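You operate a simulated robot arm through the tools that you are given. There is no shell and no other tool.

You run a simulated two-armed robot. Do the job below in one go: nothing can be reset, and whatever is moved stays where it is left.

## Task
Cook a 1 kg batch of rice and wait for the green lamp.
Fine: shut the pot lid, push the cooker drawer in, cooker lever down, cooker dial to 1 kg, press the cook key.

Only the result counts: the job must be done as asked and must still hold three seconds after the hand-in. Knocking over, shifting, dropping, spilling or breaking anything else fails it. A push-on lid holds only when it is set on centred and level and pressed home; a screw cap is set on level and turned clockwise until tight.

## Robot
Two 7-joint arms with fingered hands on one trunk that stands fixed in place. Base frame: the origin is at the foot of the trunk, x ahead of it, y to its left, z up. Units: cm, rad, N and s.
The left shoulder is at [6.6, 12.6, 113.6], the right one opposite. Each reaches about 115.6 cm from its shoulder. Payload 5 kg a hand.
The tool frame of a hand sits at the grasp point between the pads (the TCP): z along the fingers, y along the line on which they close. The tips reach 3.7 cm beyond it. The gripper opens to 12.4 cm; its body begins 4.3 cm behind the TCP. The gripper is a hand of 3 fingers: y runs from the thumb to the fingers, the wrist lies at [-2.1, -11.6, -20.3] in the tool frame, and closing takes about 1.5 s.
Orientation is that of the tool frame in the base frame, as a unit quaternion [x, y, z, w]. With the fingers straight down and the wrist toward the robot, the tool's x, y and z point along [0, 1, 0], [1, 0, 0] and [0, 0, -1] of the base frame.

## Interface
- The arms move only by the tool send_rows. It takes "left_targets", "right_targets" or both (then of equal length, played together; a hand with none holds still); each is a list of rows, each a list of 6 numbers: the turn, a rotation vector about the base's x, y, z in rad, then the shift along the base's x, y, z in m. In form: [[rx, ry, rz, tx, ty, tz], ...]. A call has 1 to 20 rows; each row shifts and turns the commanded pose from where the row before left it. "left_grip" and "right_grip" are, for a hand that has rows, the gripper command, from -1 (shut) to 1 (fully open), values between in proportion, set as the call begins (left out, the last holds). A row lasts 0.2 s, in which the tool goes at most 5 cm and 0.15 rad; a call with a longer step from one row to the next is refused whole, and so is a gripper value outside its range. Where a pose cannot be reached the arm comes as near as it can. A force on the tool above 40 N (or 10 N above the force at the start of the call, whichever is more), or a blocked arm, ends the call early, and 0.2 s more pass. The fingers move at their own pace (about 4.5 cm/s each) and stop on an object; they squeeze with about 23 N. The grip force told is the motor's: it shows also when the fingers shut on nothing. Time passes only in rows, and 0.2 s behind the last, so rows that do not move let the fingers close. It gives the time, the measured TCP pose, the force on the tool (base axes), the opening and the grip force at its end, in the units of the frame above (readings bear some noise), with the torque about the TCP (base axes, N m) and any sound that the robot's microphone picked up.
- Cameras (640 x 400 px; columns grow to the right, rows downward): "scene" is now at [23.04, -1.48, 132.01]; the picture's right is [-0.13, -0.99, -0.01], its down [-0.36, 0.05, -0.93] and it looks along [0.92, -0.12, -0.37] (base axes); focal length 214 px, centre (320, 200). "left" rides on the left gripper at [-7.2, -10.4, -15.4] in its tool frame; the picture's right is [-0.83, -0.26, 0.49], its down [0.51, -0.72, 0.47] and it looks along [0.23, 0.64, 0.73] (tool axes); focal length 243 px, centre (320, 200). "right" rides on the right gripper at [7.2, -10.4, -15.4] in its tool frame; the picture's right is [-0.83, 0.26, -0.49], its down [-0.51, -0.72, 0.47] and it looks along [-0.23, 0.64, 0.73] (tool axes); focal length 243 px, centre (320, 200). There is no depth. A picture from a camera that has moved, and an enlarged one, comes with that camera's place and axes in the base frame and with its lens.
- get_image(camera): a new picture of that camera. No time passes.
- slide_trunk(by): moves the trunk up (or, below 0, down) by that many cm; the arms and the scene camera ride with it, the base frame stays. It gives what a move gives, with no picture.
- curl_fingers(index, middle, thumb_bend, thumb_turn, hand): sets how far each is bent, from 0 (flat) to 100 (curled in); at 30 the hand is open as for a grip, at 70 the pads meet at the TCP. One left out holds its place. A second passes; each finger stops where it meets its share of the squeeze, and holds until it gets a number again. A gripper value or a shape takes the hand back. It gives what a move gives, with no picture; readings hold the bend of each and the force on the fingers (four entries, about 0 where the hand has none), thumb and palm. thumb_turn goes from beside the hand (0) to across from the fingers (100), as for a grip.
- set_grasp(shape, hand): the hand has 3 fingers and takes this shape, open, in about a second: jaw (thumb against the fingers, like two jaws); tri (thumb and two fingers); tip (a fingertip pinch); poke (one finger out to press); point (the index stretched); flat (the hand flat); cup (the hand cupped); fist (a fist). The gripper value then closes the fingers along that shape, each until it touches; the sizes above hold for jaw. It gives what a move gives, with no picture.
- aim_head(pan, tilt): turns the head with the scene camera to pan (to the left, within 1.396 rad either way) and tilt (down, from -0.506 to 1.204), counted from straight ahead of the robot (the tilt from the chest, where the trunk bows). It gives what a move gives.
- enlarge(camera, box): a new picture of the part [left, top, right, bottom] of that camera's present view, enlarged. No time passes.
- close_job(): hands the job in; it is judged then, once.

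Places have to be worked out from the pictures, the camera data and where the tool is seen. Open the grippers and draw the arms clear of the work before you hand the job in, unless the task says otherwise.

The tools are called after ">>>" as name(argument=value, ...) on one line, values as JSON. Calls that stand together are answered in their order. send_rows: Moves the arms, as the interface text tells. Its arguments: {"type":"object","properties":{"left_targets":{"type":"array","items":{"type":"array","items":{"type":"number"}}},"left_grip":{"type":"number"},"right_targets":{"type":"array","items":{"type":"array","items":{"type":"number"}}},"right_grip":{"type":"number"}},"required":[]} The other tools are called the same way: slide_trunk (by) moves the trunk up or down; set_grasp (shape, hand) gives the hand a shape; curl_fingers (index, middle, thumb_bend, thumb_turn, hand) moves the fingers one by one; aim_head (pan, tilt) turns the head that bears the scene camera; get_image (camera) takes a picture; enlarge (camera, box) takes an enlarged picture of a part of a camera's view; close_job () hands the job in.

At the start:

```text
clock: 0.0
left_tool_pos: [55.78, 11.31, 144.11]
left_tcp_rot: [0.707, 0.707, 0.01, 0.009]
left_contact_force: [0.5, -0.2, 0.6]
left_torque: [-0.04, 0.02, 0.0]
left_grip_width: 12.38
left_grip_force: 0.1
left_shape: jaw
left_bend: [30.0, 30.0, 30.0, 98.0]
left_finger forces: [0.0, 0.1, 0.0, 0.1, 0.0, 0.1]
right_tool_pos: [45.93, -35.32, 137.32]
right_tcp_rot: [0.708, 0.707, 0.008, 0.007]
right_contact_force: [0.5, -0.9, -1.0]
right_torque: [0.01, 0.02, -0.07]
right_grip_width: 12.37
right_grip_force: 0.0
right_shape: jaw
right_bend: [30.0, 30.0, 30.0, 98.0]
right_finger forces: [0.0, 0.0, 0.0, 0.0, 0.0, 0.0]
trunk travel left (down, up): [-32.5, 23.8]
head pan, tilt (commanded): [-0.127, 0.398]
```

scene: 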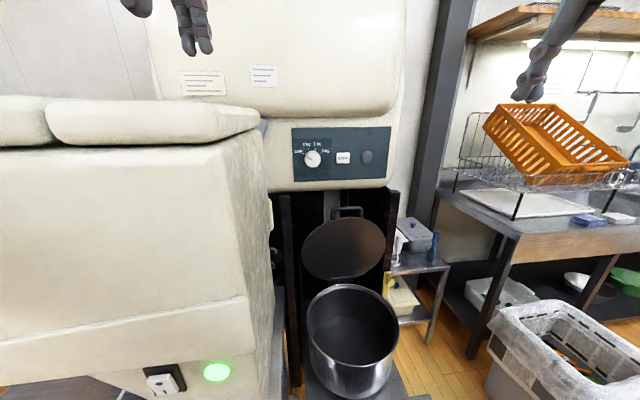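
right: 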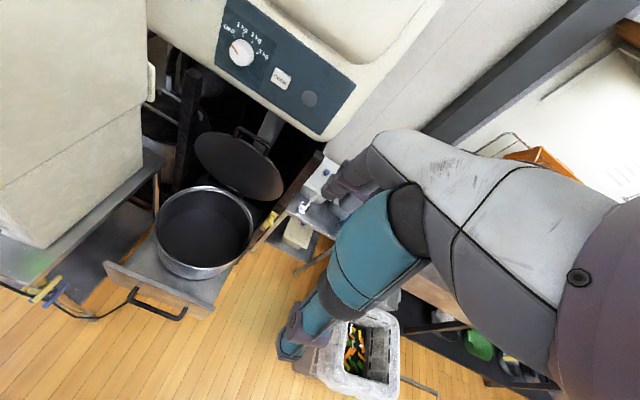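
left: 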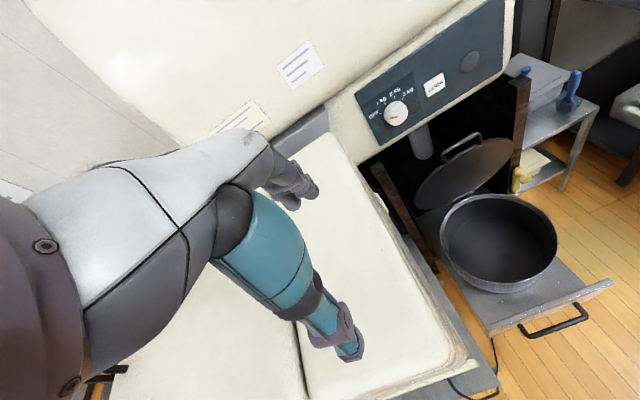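

I'll start by looking closer at the cooker panel and the pot in the scene and hand cameras.

>>> enlarge(camera="scene", box=[260, 110, 420, 210])

>>> enlarge(camera="scene", box=[240, 180, 460, 400])

>>> enlarge(camera="right", box=[90, 0, 350, 340])

>>> enlarge(camera="left", box=[340, 20, 620, 360])

```text
4.00 times, centred on (340, 160) of scene
camera zoom: at [23.04, -1.48, 132.01], right [-0.13, -0.99, -0.01], down [-0.36, 0.05, -0.93], along [0.92, -0.12, -0.37], focal length 858 px, centre (240, 360)
```

zoom: 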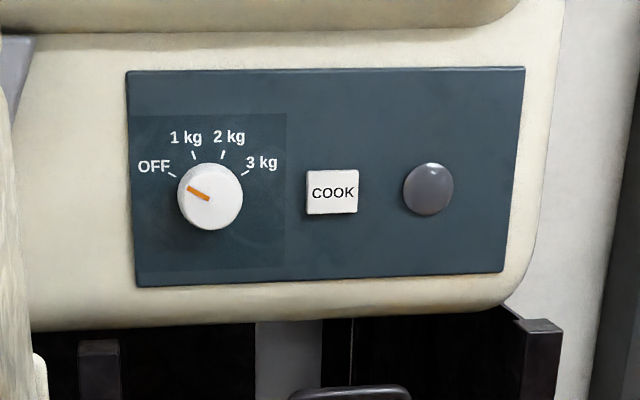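

```text
1.82 times, centred on (350, 290) of scene
camera zoom: at [23.04, -1.48, 132.01], right [-0.13, -0.99, -0.01], down [-0.36, 0.05, -0.93], along [0.92, -0.12, -0.37], focal length 390 px, centre (266, 36)
```

zoom: 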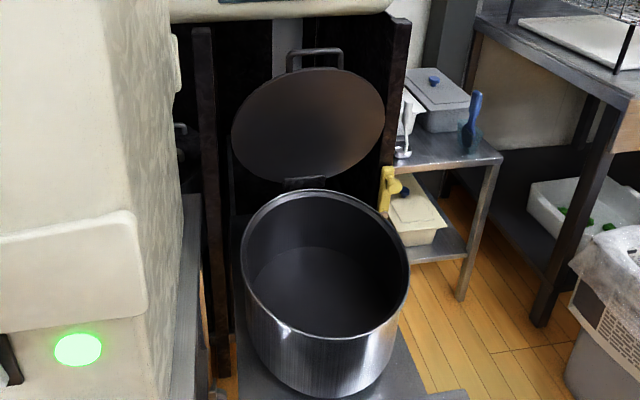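

```text
1.18 times, centred on (220, 170) of right
camera zoom: at [35.22, -27.93, 152.57], right [0.25, -0.83, 0.5], down [-0.71, -0.51, -0.49], along [0.66, -0.23, -0.72], focal length 285 px, centre (438, 235)
```

zoom: 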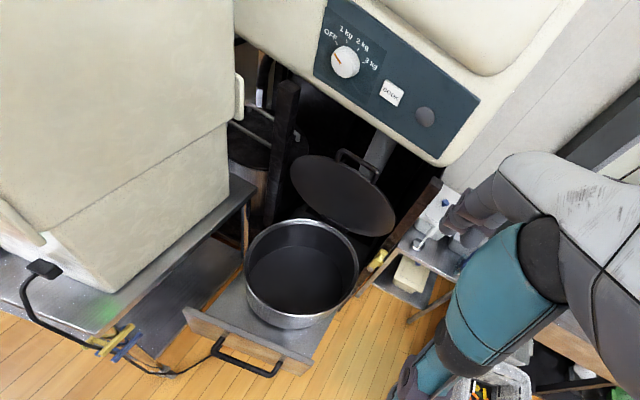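

```text
1.18 times, centred on (480, 190) of left
camera zoom: at [44.88, 4.17, 159.14], right [-0.25, -0.83, -0.5], down [-0.71, 0.51, -0.49], along [0.66, 0.23, -0.71], focal length 285 px, centre (132, 212)
```

zoom: 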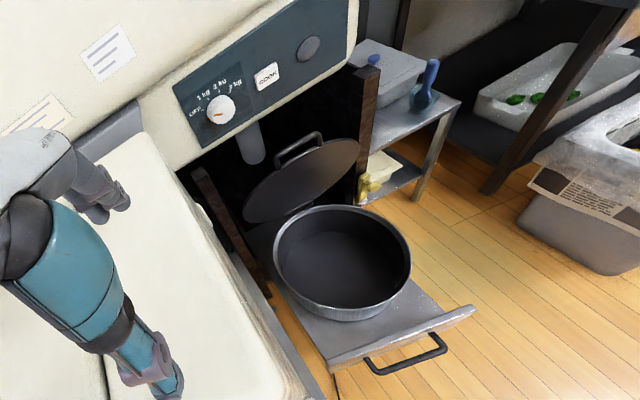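

The knob works out near [93.5, -8, 118.6] and the COOK key near [96, -19, 118]. I'll tilt the head down to see the drawer, the lever and the lid.

>>> aim_head(pan=-0.3, tilt=0.85)

>>> get_image(camera="scene")

>>> enlarge(camera="left", box=[480, 110, 580, 210])

>>> enlarge(camera="right", box=[190, 120, 350, 260])

```text
clock: 0.9
left_tool_pos: [55.82, 11.37, 144.31]
left_tcp_rot: [0.707, 0.707, 0.012, 0.011]
left_contact_force: [-0.9, -0.6, 0.5]
left_torque: [0.01, -0.02, 0.02]
left_grip_width: 12.37
left_grip_force: 0.0
left_shape: jaw
left_bend: [30.0, 30.0, 30.0, 98.0]
left_finger forces: [0.0, 0.1, 0.1, 0.0, 0.0, 0.0]
right_tool_pos: [46.25, -35.24, 137.2]
right_tcp_rot: [0.708, 0.706, 0.008, 0.006]
right_contact_force: [0.8, -0.1, 0.7]
right_torque: [-0.04, 0.02, 0.01]
right_grip_width: 12.34
right_grip_force: 0.0
right_shape: jaw
right_bend: [30.0, 30.0, 30.0, 98.0]
right_finger forces: [0.0, 0.1, 0.1, 0.1, 0.0, 0.0]
trunk travel left (down, up): [-32.5, 23.8]
head pan, tilt (commanded): [-0.3, 0.85]
```

```text
taken
camera scene: at [21.54, -2.6, 128.03], right [-0.3, -0.96, -0.01], down [-0.7, 0.22, -0.67], along [0.65, -0.19, -0.74], focal length 214 px, centre (320, 200)
```

scene: 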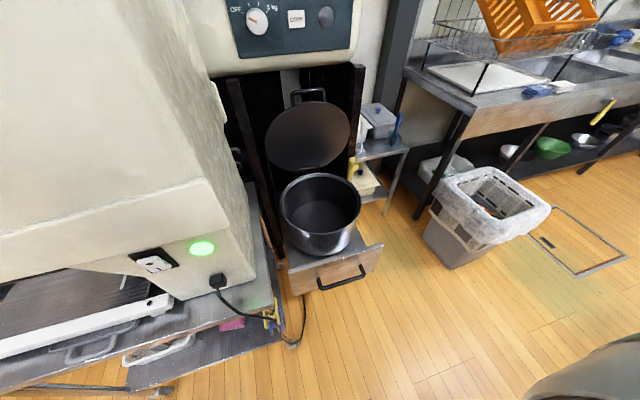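

```text
4.00 times, centred on (530, 160) of left
camera zoom: at [44.88, 4.21, 159.25], right [-0.25, -0.83, -0.5], down [-0.71, 0.51, -0.49], along [0.66, 0.23, -0.71], focal length 970 px, centre (-520, 360)
```

zoom: 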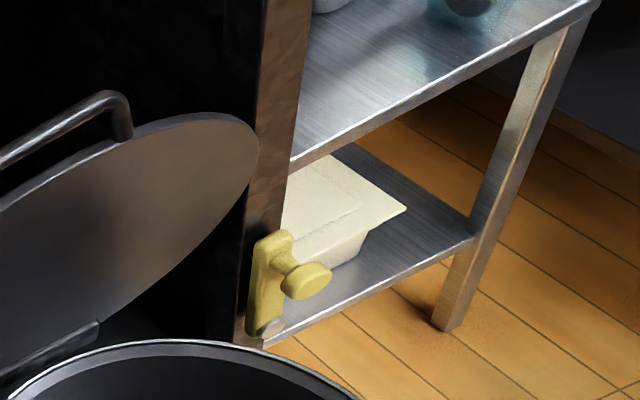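

```text
2.86 times, centred on (270, 190) of right
camera zoom: at [35.38, -27.94, 152.53], right [0.25, -0.83, 0.5], down [-0.71, -0.51, -0.49], along [0.66, -0.23, -0.72], focal length 693 px, centre (463, 229)
```

zoom: 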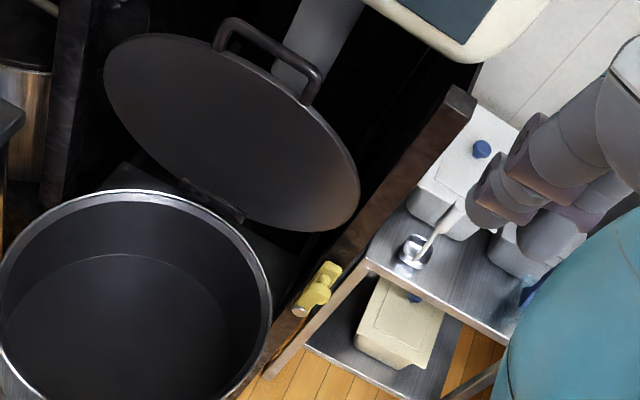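

The yellow lever sits on the right post with its pivot at the bottom and a knob at the top, so it is now up. I'll enlarge the lever, lid and drawer.

>>> enlarge(camera="scene", box=[330, 130, 410, 210])

>>> enlarge(camera="scene", box=[240, 60, 400, 180])

>>> enlarge(camera="scene", box=[240, 160, 400, 310])

```text
5.00 times, centred on (370, 170) of scene
camera zoom: at [21.54, -2.6, 128.03], right [-0.3, -0.96, -0.01], down [-0.7, 0.22, -0.67], along [0.65, -0.19, -0.74], focal length 1072 px, centre (70, 350)
```

zoom: 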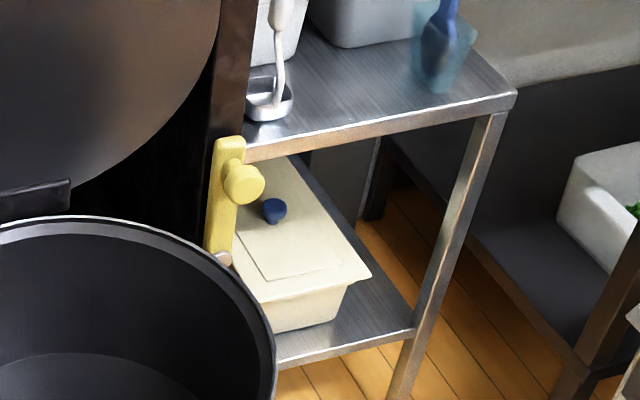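

```text
3.33 times, centred on (320, 120) of scene
camera zoom: at [21.54, -2.6, 128.03], right [-0.3, -0.96, -0.01], down [-0.7, 0.22, -0.67], along [0.65, -0.19, -0.74], focal length 715 px, centre (320, 467)
```

zoom: 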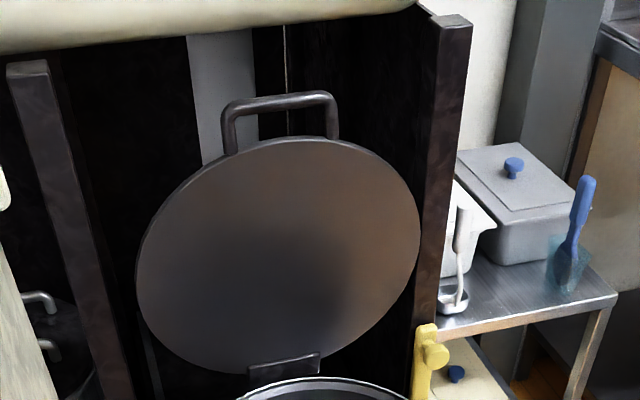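

```text
2.67 times, centred on (320, 235) of scene
camera zoom: at [21.54, -2.6, 128.03], right [-0.3, -0.96, -0.01], down [-0.7, 0.22, -0.67], along [0.65, -0.19, -0.74], focal length 572 px, centre (320, 107)
```

zoom: 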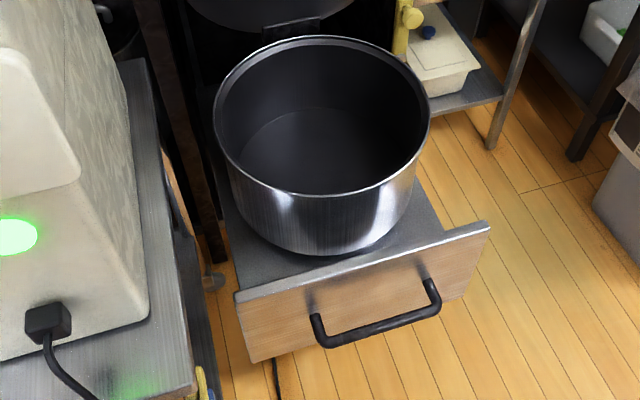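

The lid is standing open with its loop handle at the top, around [90.6, -20, 101]; the pot rim is near z=64 and the drawer front near x=58. I'll bring the right hand forward and look at the lid handle and panel from close up.

>>> send_rows(right_targets=[[0, 0, 0, 0.03, 0.019, -0.01], [0, 0, 0, 0.03, 0.019, -0.01], [0, 0, 0, 0.03, 0.019, -0.01], [0, 0, 0, 0.03, 0.019, -0.01], [0, 0, 0, 0.03, 0.019, -0.01], [0, 0, 0, 0.03, 0.019, -0.01], [0, 0, 0, 0.03, 0.019, -0.01], [0, 0, 0, 0.03, 0.019, -0.01]], right_grip=1)

>>> get_image(camera="right")

>>> get_image(camera="scene")

```text
clock: 2.9
left_tool_pos: [55.96, 11.34, 144.41]
left_tcp_rot: [0.706, 0.708, 0.013, 0.014]
left_contact_force: [-0.1, -0.2, -0.4]
left_torque: [0.04, -0.02, -0.01]
left_grip_width: 12.39
left_grip_force: 0.1
left_shape: jaw
left_bend: [30.0, 30.0, 30.0, 98.0]
left_finger forces: [0.0, 0.0, 0.0, 0.1, 0.0, 0.0]
right_tool_pos: [70.54, -20.18, 129.5]
right_tcp_rot: [0.707, 0.707, 0.009, 0.006]
right_contact_force: [0.1, 0.0, 0.1]
right_torque: [-0.01, -0.01, 0.0]
right_grip_width: 12.37
right_grip_force: 0.0
right_shape: jaw
right_bend: [30.0, 30.0, 30.0, 98.0]
right_finger forces: [0.1, 0.1, 0.1, 0.1, 0.0, 0.0]
trunk travel left (down, up): [-32.5, 23.8]
head pan, tilt (commanded): [-0.3, 0.85]
stopped in row 8 (right hand): the arm was blocked; the commanded pose is now the measured one
```

```text
taken
camera right: at [59.92, -12.91, 144.86], right [0.25, -0.83, 0.49], down [-0.71, -0.5, -0.49], along [0.65, -0.23, -0.72], focal length 243 px, centre (320, 200)
```

right: 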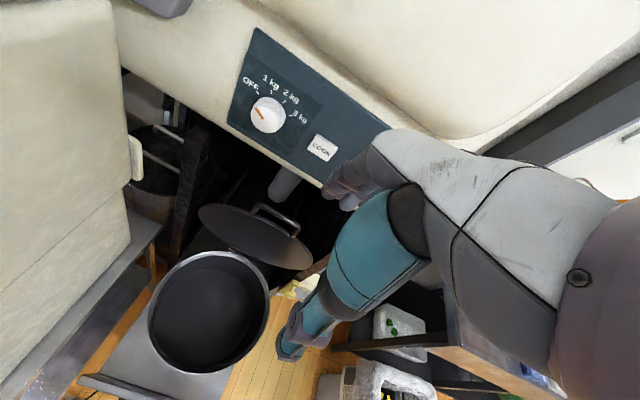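

```text
taken
camera scene: at [21.81, -2.73, 127.93], right [-0.3, -0.96, -0.01], down [-0.71, 0.22, -0.67], along [0.64, -0.19, -0.74], focal length 214 px, centre (320, 200)
```

scene: 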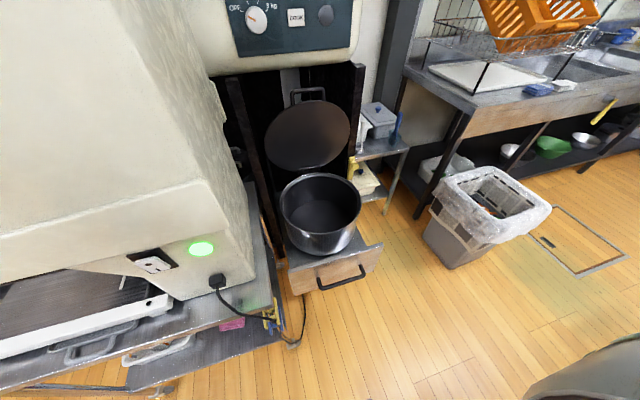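

The row ended as "blocked" at [70.5, -20.2, 129.5] with no force on the tool. I'll raise the head to see what is near the right arm.

>>> aim_head(pan=-0.2, tilt=0.2)

>>> get_image(camera="scene")

>>> get_image(camera="left")

```text
clock: 3.9
left_tool_pos: [55.92, 11.49, 144.4]
left_tcp_rot: [0.707, 0.707, 0.012, 0.013]
left_contact_force: [-0.2, 1.2, -0.4]
left_torque: [-0.01, -0.01, 0.01]
left_grip_width: 12.39
left_grip_force: 0.1
left_shape: jaw
left_bend: [30.0, 30.0, 30.0, 98.0]
left_finger forces: [0.0, 0.0, 0.0, 0.0, 0.0, 0.0]
right_tool_pos: [70.57, -19.9, 129.66]
right_tcp_rot: [0.707, 0.707, 0.009, 0.007]
right_contact_force: [0.5, -0.6, 0.6]
right_torque: [0.0, 0.0, 0.0]
right_grip_width: 12.37
right_grip_force: 0.0
right_shape: jaw
right_bend: [30.0, 30.0, 30.0, 98.0]
right_finger forces: [0.0, 0.0, 0.0, 0.0, 0.1, 0.0]
trunk travel left (down, up): [-32.5, 23.8]
head pan, tilt (commanded): [-0.201, 0.201]
```

```text
taken
camera scene: at [23.25, -2.14, 133.79], right [-0.2, -0.98, -0.01], down [-0.18, 0.04, -0.98], along [0.96, -0.2, -0.18], focal length 214 px, centre (320, 200)
```

scene: 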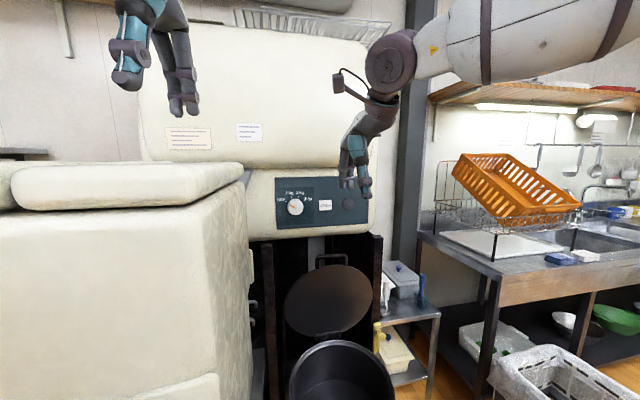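

```text
taken
camera left: at [44.85, 4.23, 159.38], right [-0.24, -0.83, -0.5], down [-0.7, 0.51, -0.5], along [0.67, 0.23, -0.71], focal length 243 px, centre (320, 200)
```

left: 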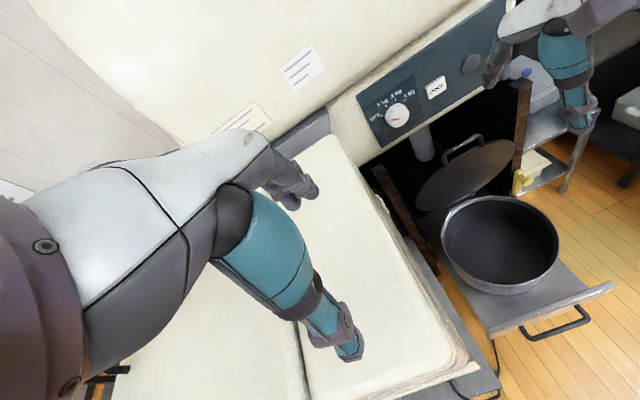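

Nothing seems to touch the arm, and it did reach the commanded pose. I'll make a small further step, mostly downward, to check whether it moves freely.

>>> send_rows(right_targets=[[0, 0, 0, 0.01, 0, -0.02], [0, 0, 0, 0.01, 0, -0.02], [0, 0, 0, 0.01, 0, -0.02]])

>>> get_image(camera="right")

>>> get_image(camera="scene")

```text
clock: 4.9
left_tool_pos: [56.0, 11.47, 144.67]
left_tcp_rot: [0.706, 0.708, 0.014, 0.014]
left_contact_force: [0.8, -0.6, -0.1]
left_torque: [-0.01, -0.02, -0.01]
left_grip_width: 12.4
left_grip_force: 0.1
left_shape: jaw
left_bend: [30.0, 30.0, 30.0, 98.0]
left_finger forces: [0.0, 0.1, 0.0, 0.0, 0.0, 0.0]
right_tool_pos: [73.92, -20.22, 123.57]
right_tcp_rot: [0.708, 0.706, 0.008, 0.005]
right_contact_force: [-0.2, -1.0, 1.0]
right_torque: [0.02, 0.02, -0.02]
right_grip_width: 12.39
right_grip_force: 0.1
right_shape: jaw
right_bend: [30.0, 30.0, 30.0, 98.0]
right_finger forces: [0.1, 0.0, 0.0, 0.1, 0.0, 0.0]
trunk travel left (down, up): [-32.5, 23.8]
head pan, tilt (commanded): [-0.201, 0.201]
stopped in row 3 (right hand): the arm was blocked; the commanded pose is now the measured one
```

```text
taken
camera right: at [63.21, -12.89, 138.88], right [0.25, -0.83, 0.49], down [-0.71, -0.5, -0.49], along [0.65, -0.23, -0.72], focal length 243 px, centre (320, 200)
```

right: 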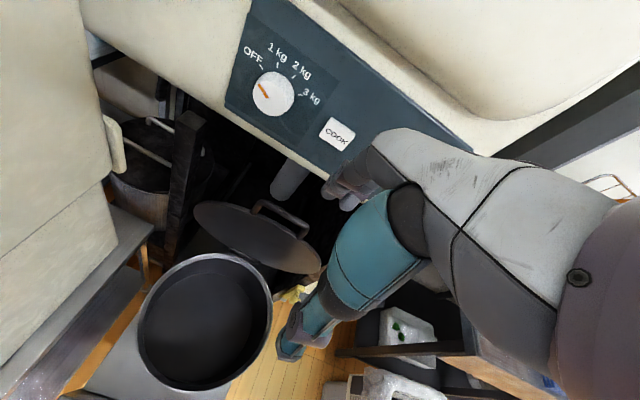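

```text
taken
camera scene: at [23.48, -2.28, 133.71], right [-0.2, -0.98, -0.01], down [-0.18, 0.04, -0.98], along [0.96, -0.2, -0.18], focal length 214 px, centre (320, 200)
```

scene: 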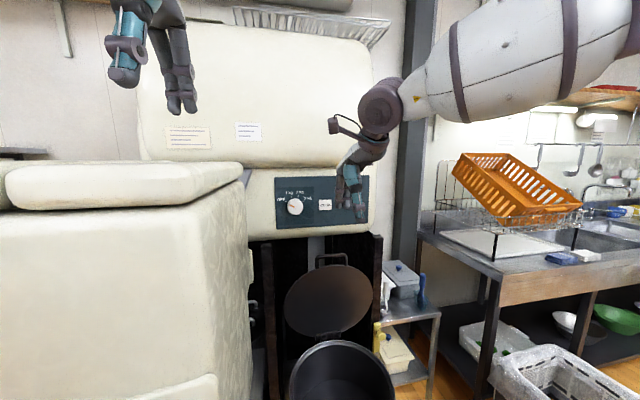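

It moved fully, but the row again ended as "blocked". I'll pan right to check the elbow and forearm for contact.

>>> aim_head(pan=-0.9, tilt=0.1)

>>> get_image(camera="scene")

```text
clock: 6.0
left_tool_pos: [55.81, 11.31, 144.52]
left_tcp_rot: [0.707, 0.707, 0.013, 0.013]
left_contact_force: [-0.1, 0.7, 0.5]
left_torque: [0.0, -0.01, -0.01]
left_grip_width: 12.38
left_grip_force: 0.1
left_shape: jaw
left_bend: [30.0, 30.0, 30.0, 98.0]
left_finger forces: [0.0, 0.0, 0.1, 0.0, 0.0, 0.0]
right_tool_pos: [73.86, -19.95, 123.71]
right_tcp_rot: [0.707, 0.707, 0.009, 0.006]
right_contact_force: [0.8, 0.7, 0.0]
right_torque: [0.0, 0.01, -0.01]
right_grip_width: 12.37
right_grip_force: 0.0
right_shape: jaw
right_bend: [30.0, 30.0, 30.0, 98.0]
right_finger forces: [0.0, 0.0, 0.1, 0.1, 0.0, 0.0]
trunk travel left (down, up): [-32.5, 23.8]
head pan, tilt (commanded): [-0.901, 0.099]
```

```text
taken
camera scene: at [19.95, -7.48, 134.64], right [-0.78, -0.62, -0.02], down [-0.04, 0.08, -1.0], along [0.62, -0.78, -0.09], focal length 214 px, centre (320, 200)
```

scene: 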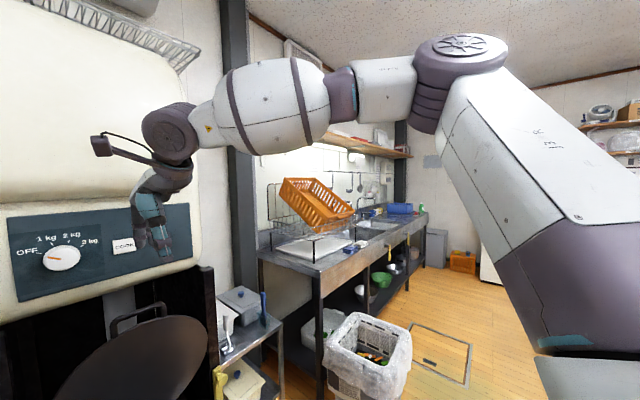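

The arm is free of everything. I'll enlarge the right wrist view of the handle to pin down its place.

>>> enlarge(camera="right", box=[180, 160, 340, 290])

>>> enlarge(camera="left", box=[400, 100, 560, 230])

```text
3.08 times, centred on (260, 225) of right
camera zoom: at [63.07, -12.71, 139.03], right [0.25, -0.83, 0.49], down [-0.71, -0.51, -0.49], along [0.66, -0.23, -0.72], focal length 746 px, centre (505, 123)
```

zoom: 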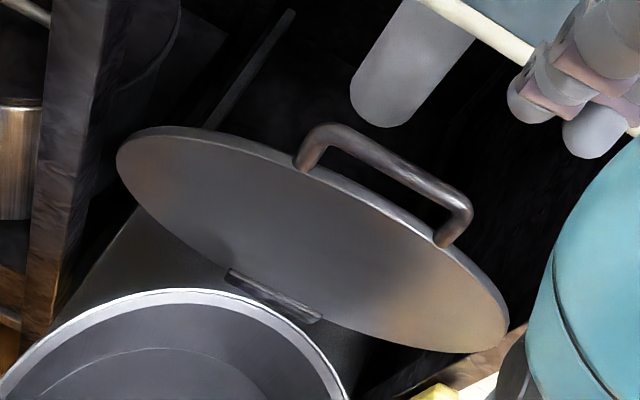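

```text
3.08 times, centred on (480, 165) of left
camera zoom: at [44.84, 4.25, 159.48], right [-0.24, -0.83, -0.5], down [-0.7, 0.51, -0.5], along [0.67, 0.23, -0.71], focal length 746 px, centre (-172, 308)
```

zoom: 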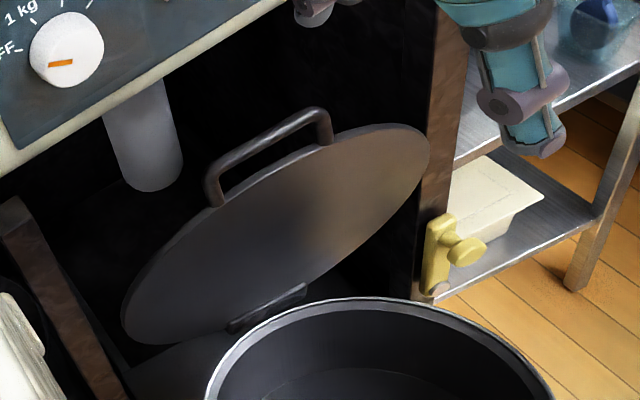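

The handle bar triangulates to about x=88.5, y from -14 to -23.5, z≈102.5, with the lid hinge near [92.6, -19, 69]. I'll half-close the right hand and tilt it 30° forward, ready to take the bar from above.

>>> send_rows(right_targets=[[0, -0.105, 0, 0.01, 0.002, -0.012], [0, -0.105, 0, 0.01, 0.002, -0.012], [0, -0.105, 0, 0.01, 0.002, -0.012], [0, -0.105, 0, 0.01, 0.002, -0.012], [0, -0.105, 0, 0.01, 0.002, -0.012]], right_grip=0.1)

>>> aim_head(pan=-0.25, tilt=0.5)

>>> get_image(camera="scene")

>>> get_image(camera="right")

>>> get_image(camera="left")

```text
clock: 7.4
left_tool_pos: [55.95, 11.46, 144.75]
left_tcp_rot: [0.706, 0.708, 0.015, 0.014]
left_contact_force: [0.0, 0.3, -0.7]
left_torque: [-0.05, -0.04, 0.03]
left_grip_width: 12.39
left_grip_force: 0.0
left_shape: jaw
left_bend: [30.0, 30.0, 30.0, 98.0]
left_finger forces: [0.1, 0.1, 0.0, 0.0, 0.0, 0.0]
right_tool_pos: [79.17, -18.97, 117.68]
right_tcp_rot: [0.681, 0.682, 0.192, 0.187]
right_contact_force: [-0.4, 0.1, 0.6]
right_torque: [0.03, -0.02, 0.0]
right_grip_width: 6.82
right_grip_force: 0.0
right_shape: jaw
right_bend: [74.0, 43.0, 67.0, 100.0]
right_finger forces: [0.1, 0.1, 0.0, 0.0, 0.0, 0.1]
trunk travel left (down, up): [-32.5, 23.8]
head pan, tilt (commanded): [-0.901, 0.099]
stopped in row 5 (right hand): the arm was blocked; the commanded pose is now the measured one
```

```text
clock: 8.4
left_tool_pos: [55.97, 11.41, 144.76]
left_tcp_rot: [0.707, 0.707, 0.014, 0.014]
left_contact_force: [-0.3, 0.1, 0.5]
left_torque: [-0.01, 0.01, -0.01]
left_grip_width: 12.37
left_grip_force: 0.0
left_shape: jaw
left_bend: [30.0, 30.0, 30.0, 98.0]
left_finger forces: [0.1, 0.0, 0.1, 0.0, 0.1, 0.1]
right_tool_pos: [78.98, -18.93, 117.7]
right_tcp_rot: [0.681, 0.681, 0.193, 0.19]
right_contact_force: [0.3, -0.5, 0.1]
right_torque: [0.02, 0.0, 0.02]
right_grip_width: 6.85
right_grip_force: 0.0
right_shape: jaw
right_bend: [74.0, 43.0, 67.0, 100.0]
right_finger forces: [0.0, 0.0, 0.1, 0.0, 0.0, 0.0]
trunk travel left (down, up): [-32.5, 23.8]
head pan, tilt (commanded): [-0.25, 0.499]
```

```text
taken
camera scene: at [23.22, -2.51, 130.98], right [-0.25, -0.97, -0.01], down [-0.45, 0.12, -0.89], along [0.86, -0.22, -0.46], focal length 214 px, centre (320, 200)
```

scene: 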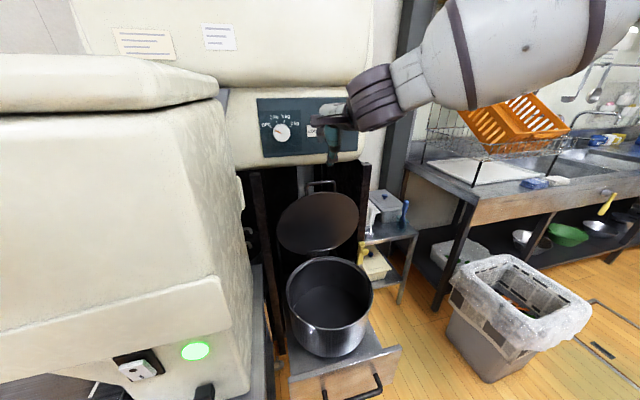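

```text
taken
camera right: at [62.07, -11.67, 125.73], right [-0.03, -0.83, 0.55], down [-0.37, -0.5, -0.78], along [0.93, -0.23, -0.29], focal length 243 px, centre (320, 200)
```

right: 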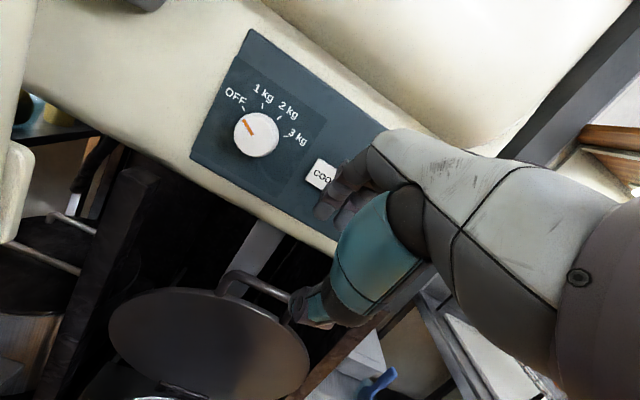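

```text
taken
camera left: at [44.83, 4.26, 159.56], right [-0.24, -0.83, -0.5], down [-0.7, 0.51, -0.5], along [0.67, 0.23, -0.71], focal length 243 px, centre (320, 200)
```

left: 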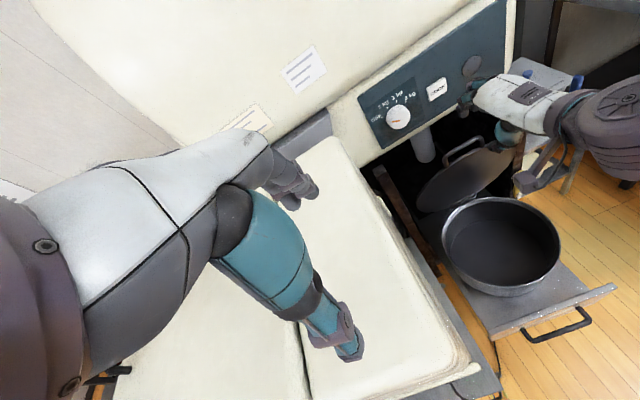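

The hand is at [79, -19, 117.7], tilted about 31°. I'll enlarge the wrist view to compare the bar's place with my approach line.

>>> enlarge(camera="right", box=[180, 220, 360, 360])

>>> enlarge(camera="scene", box=[260, 80, 400, 220])

>>> enlarge(camera="left", box=[400, 60, 560, 200])

```text
2.86 times, centred on (270, 290) of right
camera zoom: at [62.07, -11.67, 125.73], right [-0.03, -0.83, 0.55], down [-0.37, -0.5, -0.78], along [0.93, -0.23, -0.29], focal length 693 px, centre (463, -57)
```

zoom: 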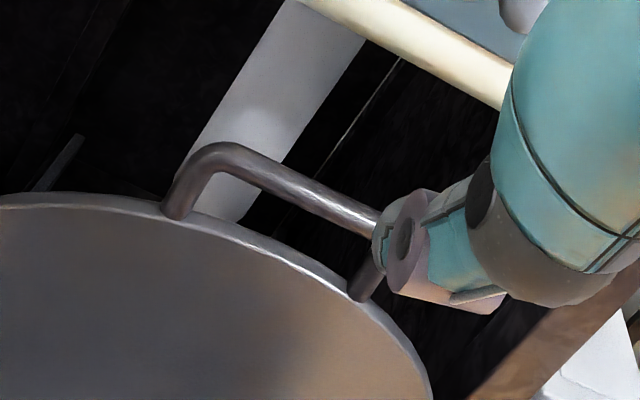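

```text
2.86 times, centred on (330, 150) of scene
camera zoom: at [23.22, -2.51, 130.98], right [-0.25, -0.97, -0.01], down [-0.45, 0.12, -0.89], along [0.86, -0.22, -0.46], focal length 613 px, centre (291, 343)
```

zoom: 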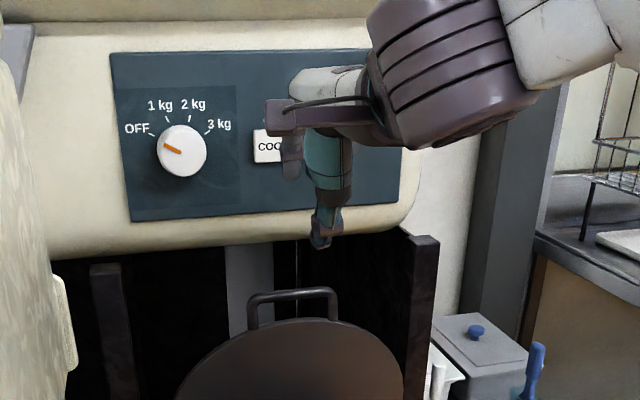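

```text
2.86 times, centred on (480, 130) of left
camera zoom: at [44.83, 4.26, 159.56], right [-0.24, -0.83, -0.5], down [-0.7, 0.51, -0.5], along [0.67, 0.23, -0.71], focal length 693 px, centre (-137, 400)
```

zoom: 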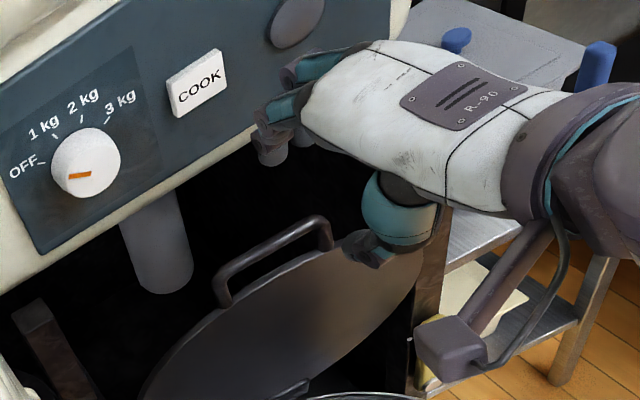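

The bar fits at about [87.2, -18.9, 103.7], right on the hand's approach line. I'll advance about 10 cm along the fingers and look again.

>>> send_rows(right_targets=[[0, 0, 0, 0.0134, 0, -0.022], [0, 0, 0, 0.0134, 0, -0.022], [0, 0, 0, 0.0134, 0, -0.022], [0, 0, 0, 0.0134, 0, -0.022]])

>>> enlarge(camera="right", box=[180, 160, 400, 350])

>>> enlarge(camera="scene", box=[260, 80, 400, 220])

>>> enlarge(camera="left", box=[400, 60, 560, 200])

```text
clock: 9.4
left_tool_pos: [55.92, 11.48, 144.7]
left_tcp_rot: [0.707, 0.707, 0.014, 0.015]
left_contact_force: [0.1, 0.1, 0.1]
left_torque: [-0.04, 0.0, 0.0]
left_grip_width: 12.38
left_grip_force: 0.1
left_shape: jaw
left_bend: [30.0, 30.0, 30.0, 98.0]
left_finger forces: [0.1, 0.0, 0.0, 0.0, 0.0, 0.0]
right_tool_pos: [84.78, -19.02, 109.04]
right_tcp_rot: [0.68, 0.681, 0.193, 0.19]
right_contact_force: [-0.3, 0.4, 0.3]
right_torque: [-0.01, 0.0, 0.0]
right_grip_width: 6.86
right_grip_force: 0.0
right_shape: jaw
right_bend: [74.0, 43.0, 67.0, 100.0]
right_finger forces: [0.1, 0.0, 0.1, 0.1, 0.1, 0.0]
trunk travel left (down, up): [-32.5, 23.8]
head pan, tilt (commanded): [-0.25, 0.499]
```

```text
2.11 times, centred on (290, 255) of right
camera zoom: at [67.79, -11.73, 116.95], right [-0.03, -0.83, 0.55], down [-0.37, -0.5, -0.78], along [0.93, -0.23, -0.29], focal length 511 px, centre (383, 84)
```

zoom: 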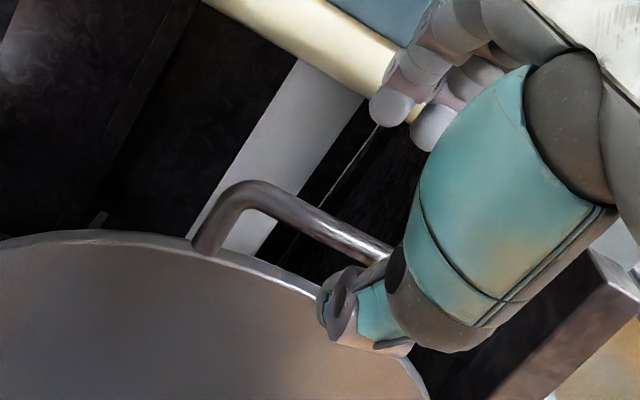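

```text
2.86 times, centred on (330, 150) of scene
camera zoom: at [23.22, -2.51, 130.98], right [-0.25, -0.97, -0.01], down [-0.45, 0.12, -0.89], along [0.86, -0.22, -0.46], focal length 613 px, centre (291, 343)
```

zoom: 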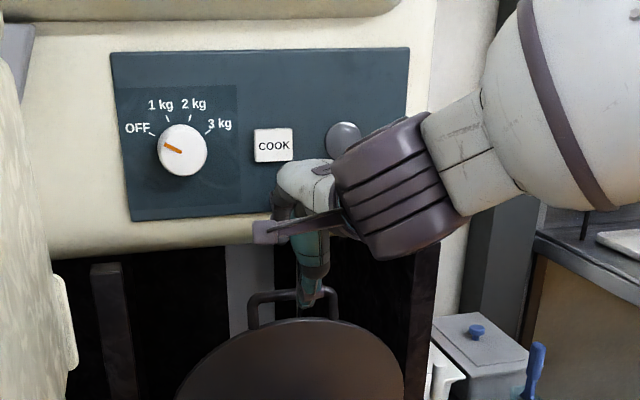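

```text
2.86 times, centred on (480, 130) of left
camera zoom: at [44.81, 4.25, 159.57], right [-0.24, -0.83, -0.5], down [-0.7, 0.51, -0.5], along [0.67, 0.23, -0.71], focal length 693 px, centre (-137, 400)
```

zoom: 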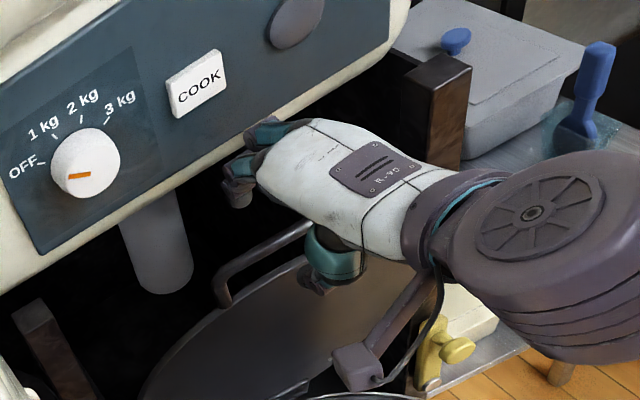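

The bar lies between the thumb in front and the fingers behind. I'll go about 5 cm further, then close the hand.

>>> send_rows(right_targets=[[0, 0, 0, 0.013, 0, -0.0215], [0, 0, 0, 0.0125, 0, -0.021]])

>>> enlarge(camera="right", box=[180, 160, 400, 350])

>>> enlarge(camera="left", box=[400, 60, 560, 200])

```text
clock: 10.0
left_tool_pos: [55.88, 11.37, 144.68]
left_tcp_rot: [0.707, 0.707, 0.014, 0.014]
left_contact_force: [-0.6, 1.4, 1.1]
left_torque: [0.03, 0.01, 0.01]
left_grip_width: 12.4
left_grip_force: 0.1
left_shape: jaw
left_bend: [30.0, 30.0, 30.0, 98.0]
left_finger forces: [0.0, 0.1, 0.0, 0.0, 0.0, 0.0]
right_tool_pos: [87.21, -19.03, 104.85]
right_tcp_rot: [0.681, 0.681, 0.192, 0.19]
right_contact_force: [0.6, -0.6, -0.9]
right_torque: [0.01, 0.0, 0.0]
right_grip_width: 6.84
right_grip_force: 0.0
right_shape: jaw
right_bend: [74.0, 43.0, 67.0, 100.0]
right_finger forces: [0.0, 0.0, 0.0, 0.1, 0.1, 0.0]
trunk travel left (down, up): [-32.5, 23.8]
head pan, tilt (commanded): [-0.25, 0.499]
```

```text
2.11 times, centred on (290, 255) of right
camera zoom: at [70.32, -11.78, 112.74], right [-0.03, -0.83, 0.55], down [-0.37, -0.5, -0.78], along [0.93, -0.23, -0.29], focal length 511 px, centre (383, 84)
```

zoom: 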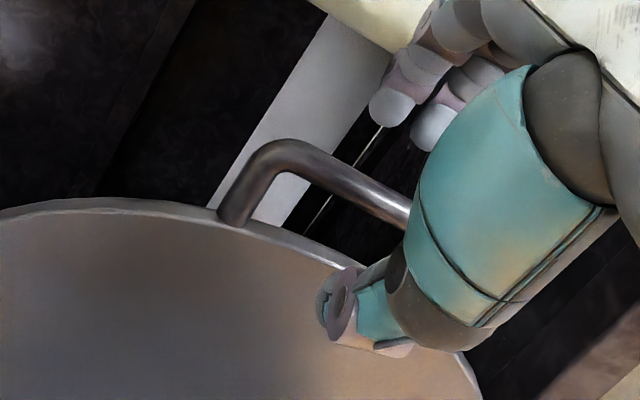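

```text
2.86 times, centred on (480, 130) of left
camera zoom: at [44.82, 4.24, 159.57], right [-0.24, -0.83, -0.5], down [-0.7, 0.51, -0.5], along [0.67, 0.23, -0.71], focal length 693 px, centre (-137, 400)
```

zoom: 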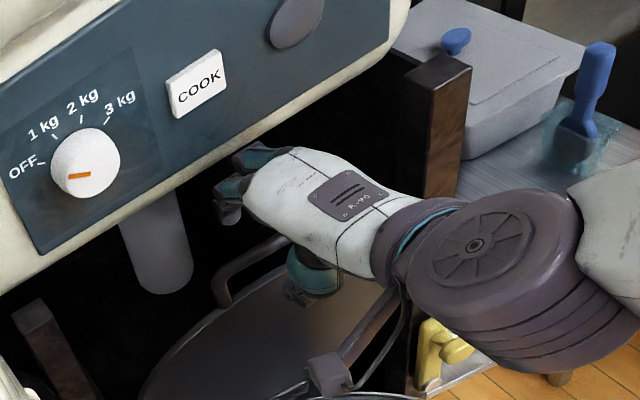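

The bar is still 2–3 cm beyond the TCP. I'll advance 1.5 cm more and then close gently on it.

>>> send_rows(right_targets=[[0, 0, 0, 0.008, 0, -0.013]])

>>> send_rows(right_targets=[[0, 0, 0, 0, 0, 0], [0, 0, 0, 0, 0, 0], [0, 0, 0, 0, 0, 0], [0, 0, 0, 0, 0, 0], [0, 0, 0, 0, 0, 0], [0, 0, 0, 0, 0, 0]], right_grip=-1)

>>> enlarge(camera="right", box=[180, 160, 400, 350])

>>> enlarge(camera="scene", box=[260, 80, 400, 220])

>>> enlarge(camera="left", box=[400, 60, 560, 200])

```text
clock: 10.4
left_tool_pos: [56.01, 11.31, 144.66]
left_tcp_rot: [0.707, 0.707, 0.015, 0.014]
left_contact_force: [-0.5, -0.3, 0.5]
left_torque: [0.0, -0.01, 0.0]
left_grip_width: 12.4
left_grip_force: 0.2
left_shape: jaw
left_bend: [30.0, 30.0, 30.0, 98.0]
left_finger forces: [0.0, 0.0, 0.0, 0.0, 0.1, 0.0]
right_tool_pos: [88.07, -19.01, 103.51]
right_tcp_rot: [0.681, 0.681, 0.192, 0.188]
right_contact_force: [1.2, 0.9, 0.0]
right_torque: [-0.03, -0.02, 0.0]
right_grip_width: 6.84
right_grip_force: 0.0
right_shape: jaw
right_bend: [74.0, 43.0, 67.0, 100.0]
right_finger forces: [0.0, 0.1, 0.0, 0.0, 0.1, 0.1]
trunk travel left (down, up): [-32.5, 23.8]
head pan, tilt (commanded): [-0.25, 0.499]
```

```text
clock: 11.8
left_tool_pos: [55.86, 11.35, 144.68]
left_tcp_rot: [0.707, 0.707, 0.014, 0.014]
left_contact_force: [0.2, 0.5, -0.5]
left_torque: [0.02, 0.01, 0.01]
left_grip_width: 12.36
left_grip_force: 0.0
left_shape: jaw
left_bend: [30.0, 30.0, 30.0, 98.0]
left_finger forces: [0.1, 0.0, 0.0, 0.1, 0.0, 0.0]
right_tool_pos: [87.99, -19.05, 103.53]
right_tcp_rot: [0.681, 0.681, 0.192, 0.189]
right_contact_force: [-2.3, 0.8, 5.3]
right_torque: [0.07, 0.7, -0.17]
right_grip_width: 1.72
right_grip_force: 22.7
right_shape: jaw
right_bend: [69.0, 69.0, 75.0, 100.0]
right_finger forces: [14.0, 6.9, 0.1, 0.0, 26.7, 0.1]
trunk travel left (down, up): [-32.5, 23.8]
head pan, tilt (commanded): [-0.25, 0.499]
```

```text
2.11 times, centred on (290, 255) of right
camera zoom: at [71.09, -11.78, 111.45], right [-0.03, -0.83, 0.55], down [-0.37, -0.5, -0.78], along [0.93, -0.23, -0.29], focal length 511 px, centre (383, 84)
```

zoom: 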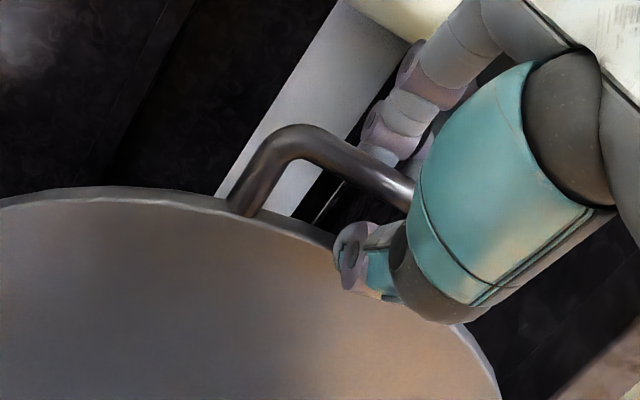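

```text
2.86 times, centred on (330, 150) of scene
camera zoom: at [23.23, -2.54, 130.98], right [-0.25, -0.97, -0.01], down [-0.45, 0.12, -0.89], along [0.86, -0.22, -0.46], focal length 613 px, centre (291, 343)
```

zoom: 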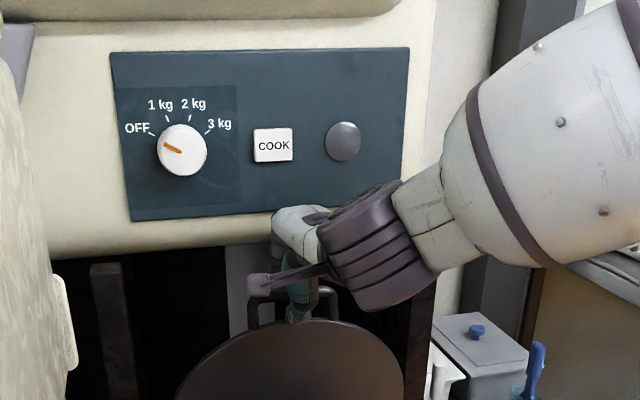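

```text
2.86 times, centred on (480, 130) of left
camera zoom: at [44.83, 4.21, 159.57], right [-0.24, -0.83, -0.5], down [-0.7, 0.51, -0.5], along [0.67, 0.23, -0.71], focal length 693 px, centre (-137, 400)
```

zoom: 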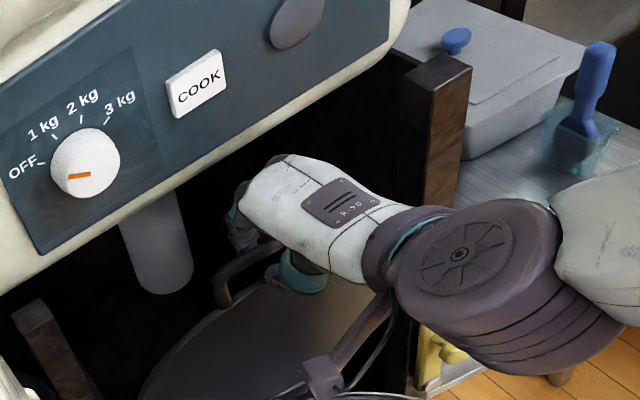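

The hand holds the bar (width 1.7 cm, 23 N). I'll swing the lid forward along its hinge arc, turning the hand with it, in small steps.

>>> send_rows(right_targets=[[0, -0.06, 0, -0.0215, 0, -0.003], [0, -0.06, 0, -0.0215, 0, -0.0043], [0, -0.06, 0, -0.021, 0, -0.0055]])

>>> get_image(camera="scene")

>>> get_image(camera="left")

```text
clock: 12.6
left_tool_pos: [55.94, 11.47, 144.57]
left_tcp_rot: [0.707, 0.707, 0.014, 0.014]
left_contact_force: [-0.4, 0.0, -0.2]
left_torque: [-0.01, 0.03, -0.03]
left_grip_width: 12.38
left_grip_force: 0.0
left_shape: jaw
left_bend: [30.0, 30.0, 30.0, 98.0]
left_finger forces: [0.0, 0.1, 0.1, 0.0, 0.1, 0.0]
right_tool_pos: [84.58, -19.08, 102.91]
right_tcp_rot: [0.672, 0.671, 0.222, 0.22]
right_contact_force: [-1.5, 2.6, 1.3]
right_torque: [0.13, 0.65, -0.12]
right_grip_width: 1.64
right_grip_force: 23.0
right_shape: jaw
right_bend: [70.0, 70.0, 76.0, 100.0]
right_finger forces: [13.4, 6.8, 0.0, 0.0, 25.5, 0.0]
right hand out of reach, approached as far as the arm can: row 2, 3
trunk travel left (down, up): [-32.5, 23.8]
head pan, tilt (commanded): [-0.25, 0.499]
```

```text
taken
camera scene: at [23.24, -2.55, 130.97], right [-0.25, -0.97, -0.01], down [-0.45, 0.12, -0.89], along [0.86, -0.22, -0.46], focal length 214 px, centre (320, 200)
```

scene: 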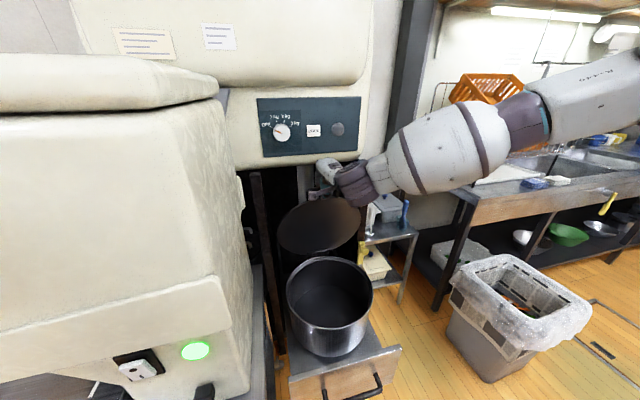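

```text
taken
camera left: at [44.83, 4.21, 159.57], right [-0.24, -0.83, -0.5], down [-0.7, 0.51, -0.5], along [0.67, 0.23, -0.71], focal length 243 px, centre (320, 200)
```

left: 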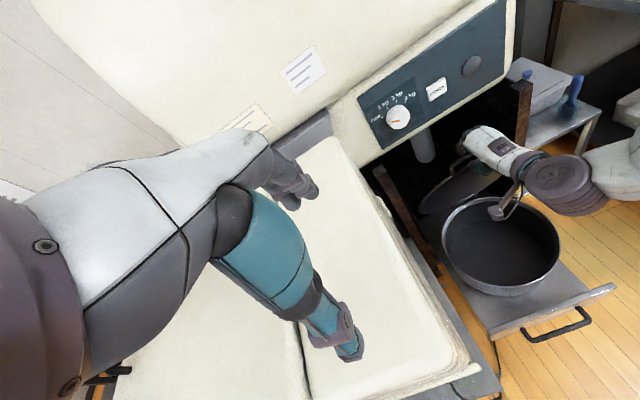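

The forward turn runs into the arm's joint limits. I'll turn the hand back a little and swing the lid with a fixed hand orientation, letting the bar turn in the grip.

>>> send_rows(right_targets=[[0, 0.1, 0, 0, 0, 0], [0, 0.08, 0, -0.005, 0, -0.001]])

```text
clock: 13.2
left_tool_pos: [55.89, 11.34, 144.57]
left_tcp_rot: [0.706, 0.708, 0.014, 0.014]
left_contact_force: [-0.1, -0.9, -0.3]
left_torque: [0.02, -0.02, 0.0]
left_grip_width: 12.38
left_grip_force: 0.2
left_shape: jaw
left_bend: [30.0, 30.0, 30.0, 98.0]
left_finger forces: [0.0, 0.0, 0.0, 0.0, 0.0, 0.0]
right_tool_pos: [84.14, -19.21, 102.74]
right_tcp_rot: [0.689, 0.689, 0.16, 0.158]
right_contact_force: [1.5, 1.1, -5.9]
right_torque: [0.04, -0.03, -0.04]
right_grip_width: 1.51
right_grip_force: 22.7
right_shape: jaw
right_bend: [71.0, 71.0, 77.0, 100.0]
right_finger forces: [8.3, 3.0, 0.1, 0.0, 14.4, 0.0]
trunk travel left (down, up): [-32.5, 23.8]
head pan, tilt (commanded): [-0.25, 0.499]
```

The turn-back worked (tilt about 26°) and forces are small. I'll continue along the arc without turning.

>>> send_rows(right_targets=[[0, 0, 0, -0.025, 0, -0.0068], [0, 0, 0, -0.0241, 0, -0.0084], [0, 0, 0, -0.0235, 0, -0.01]])

>>> get_image(camera="scene")

>>> get_image(camera="right")

```text
clock: 14.0
left_tool_pos: [55.81, 11.35, 144.62]
left_tcp_rot: [0.707, 0.707, 0.015, 0.014]
left_contact_force: [0.4, -0.7, -0.7]
left_torque: [-0.02, 0.02, -0.02]
left_grip_width: 12.41
left_grip_force: 0.0
left_shape: jaw
left_bend: [30.0, 30.0, 30.0, 98.0]
left_finger forces: [0.1, 0.0, 0.0, 0.0, 0.1, 0.0]
right_tool_pos: [77.3, -19.07, 100.4]
right_tcp_rot: [0.689, 0.689, 0.162, 0.158]
right_contact_force: [2.4, -1.6, -5.1]
right_torque: [0.01, -0.06, -0.03]
right_grip_width: 1.49
right_grip_force: 22.8
right_shape: jaw
right_bend: [71.0, 71.0, 77.0, 100.0]
right_finger forces: [8.2, 2.6, 0.0, 0.0, 12.9, 0.1]
trunk travel left (down, up): [-32.5, 23.8]
head pan, tilt (commanded): [-0.25, 0.499]
```

```text
taken
camera scene: at [23.25, -2.57, 130.97], right [-0.25, -0.97, -0.01], down [-0.45, 0.12, -0.89], along [0.86, -0.22, -0.46], focal length 214 px, centre (320, 200)
```

scene: 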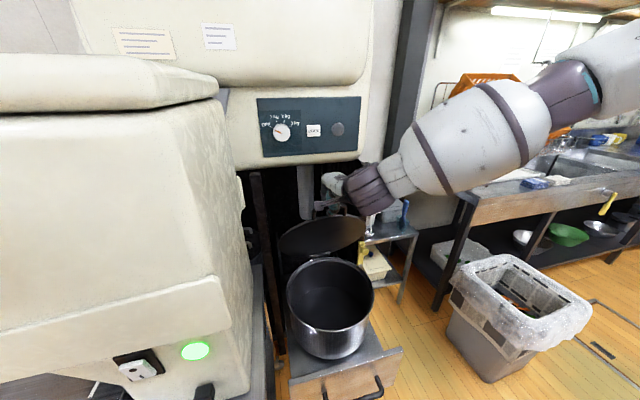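

```text
taken
camera right: at [61.02, -11.8, 109.68], right [0.02, -0.83, 0.55], down [-0.44, -0.5, -0.74], along [0.9, -0.23, -0.38], focal length 243 px, centre (320, 200)
```

right: 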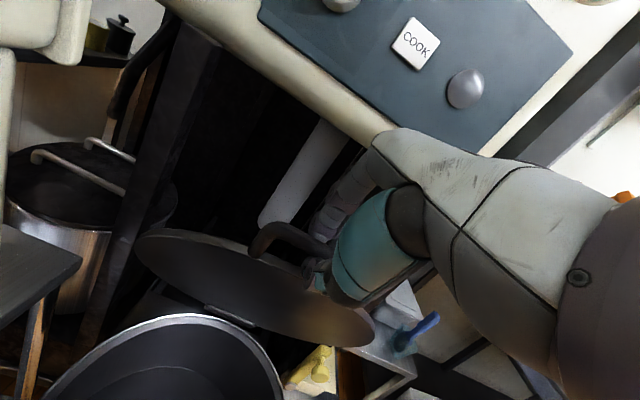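

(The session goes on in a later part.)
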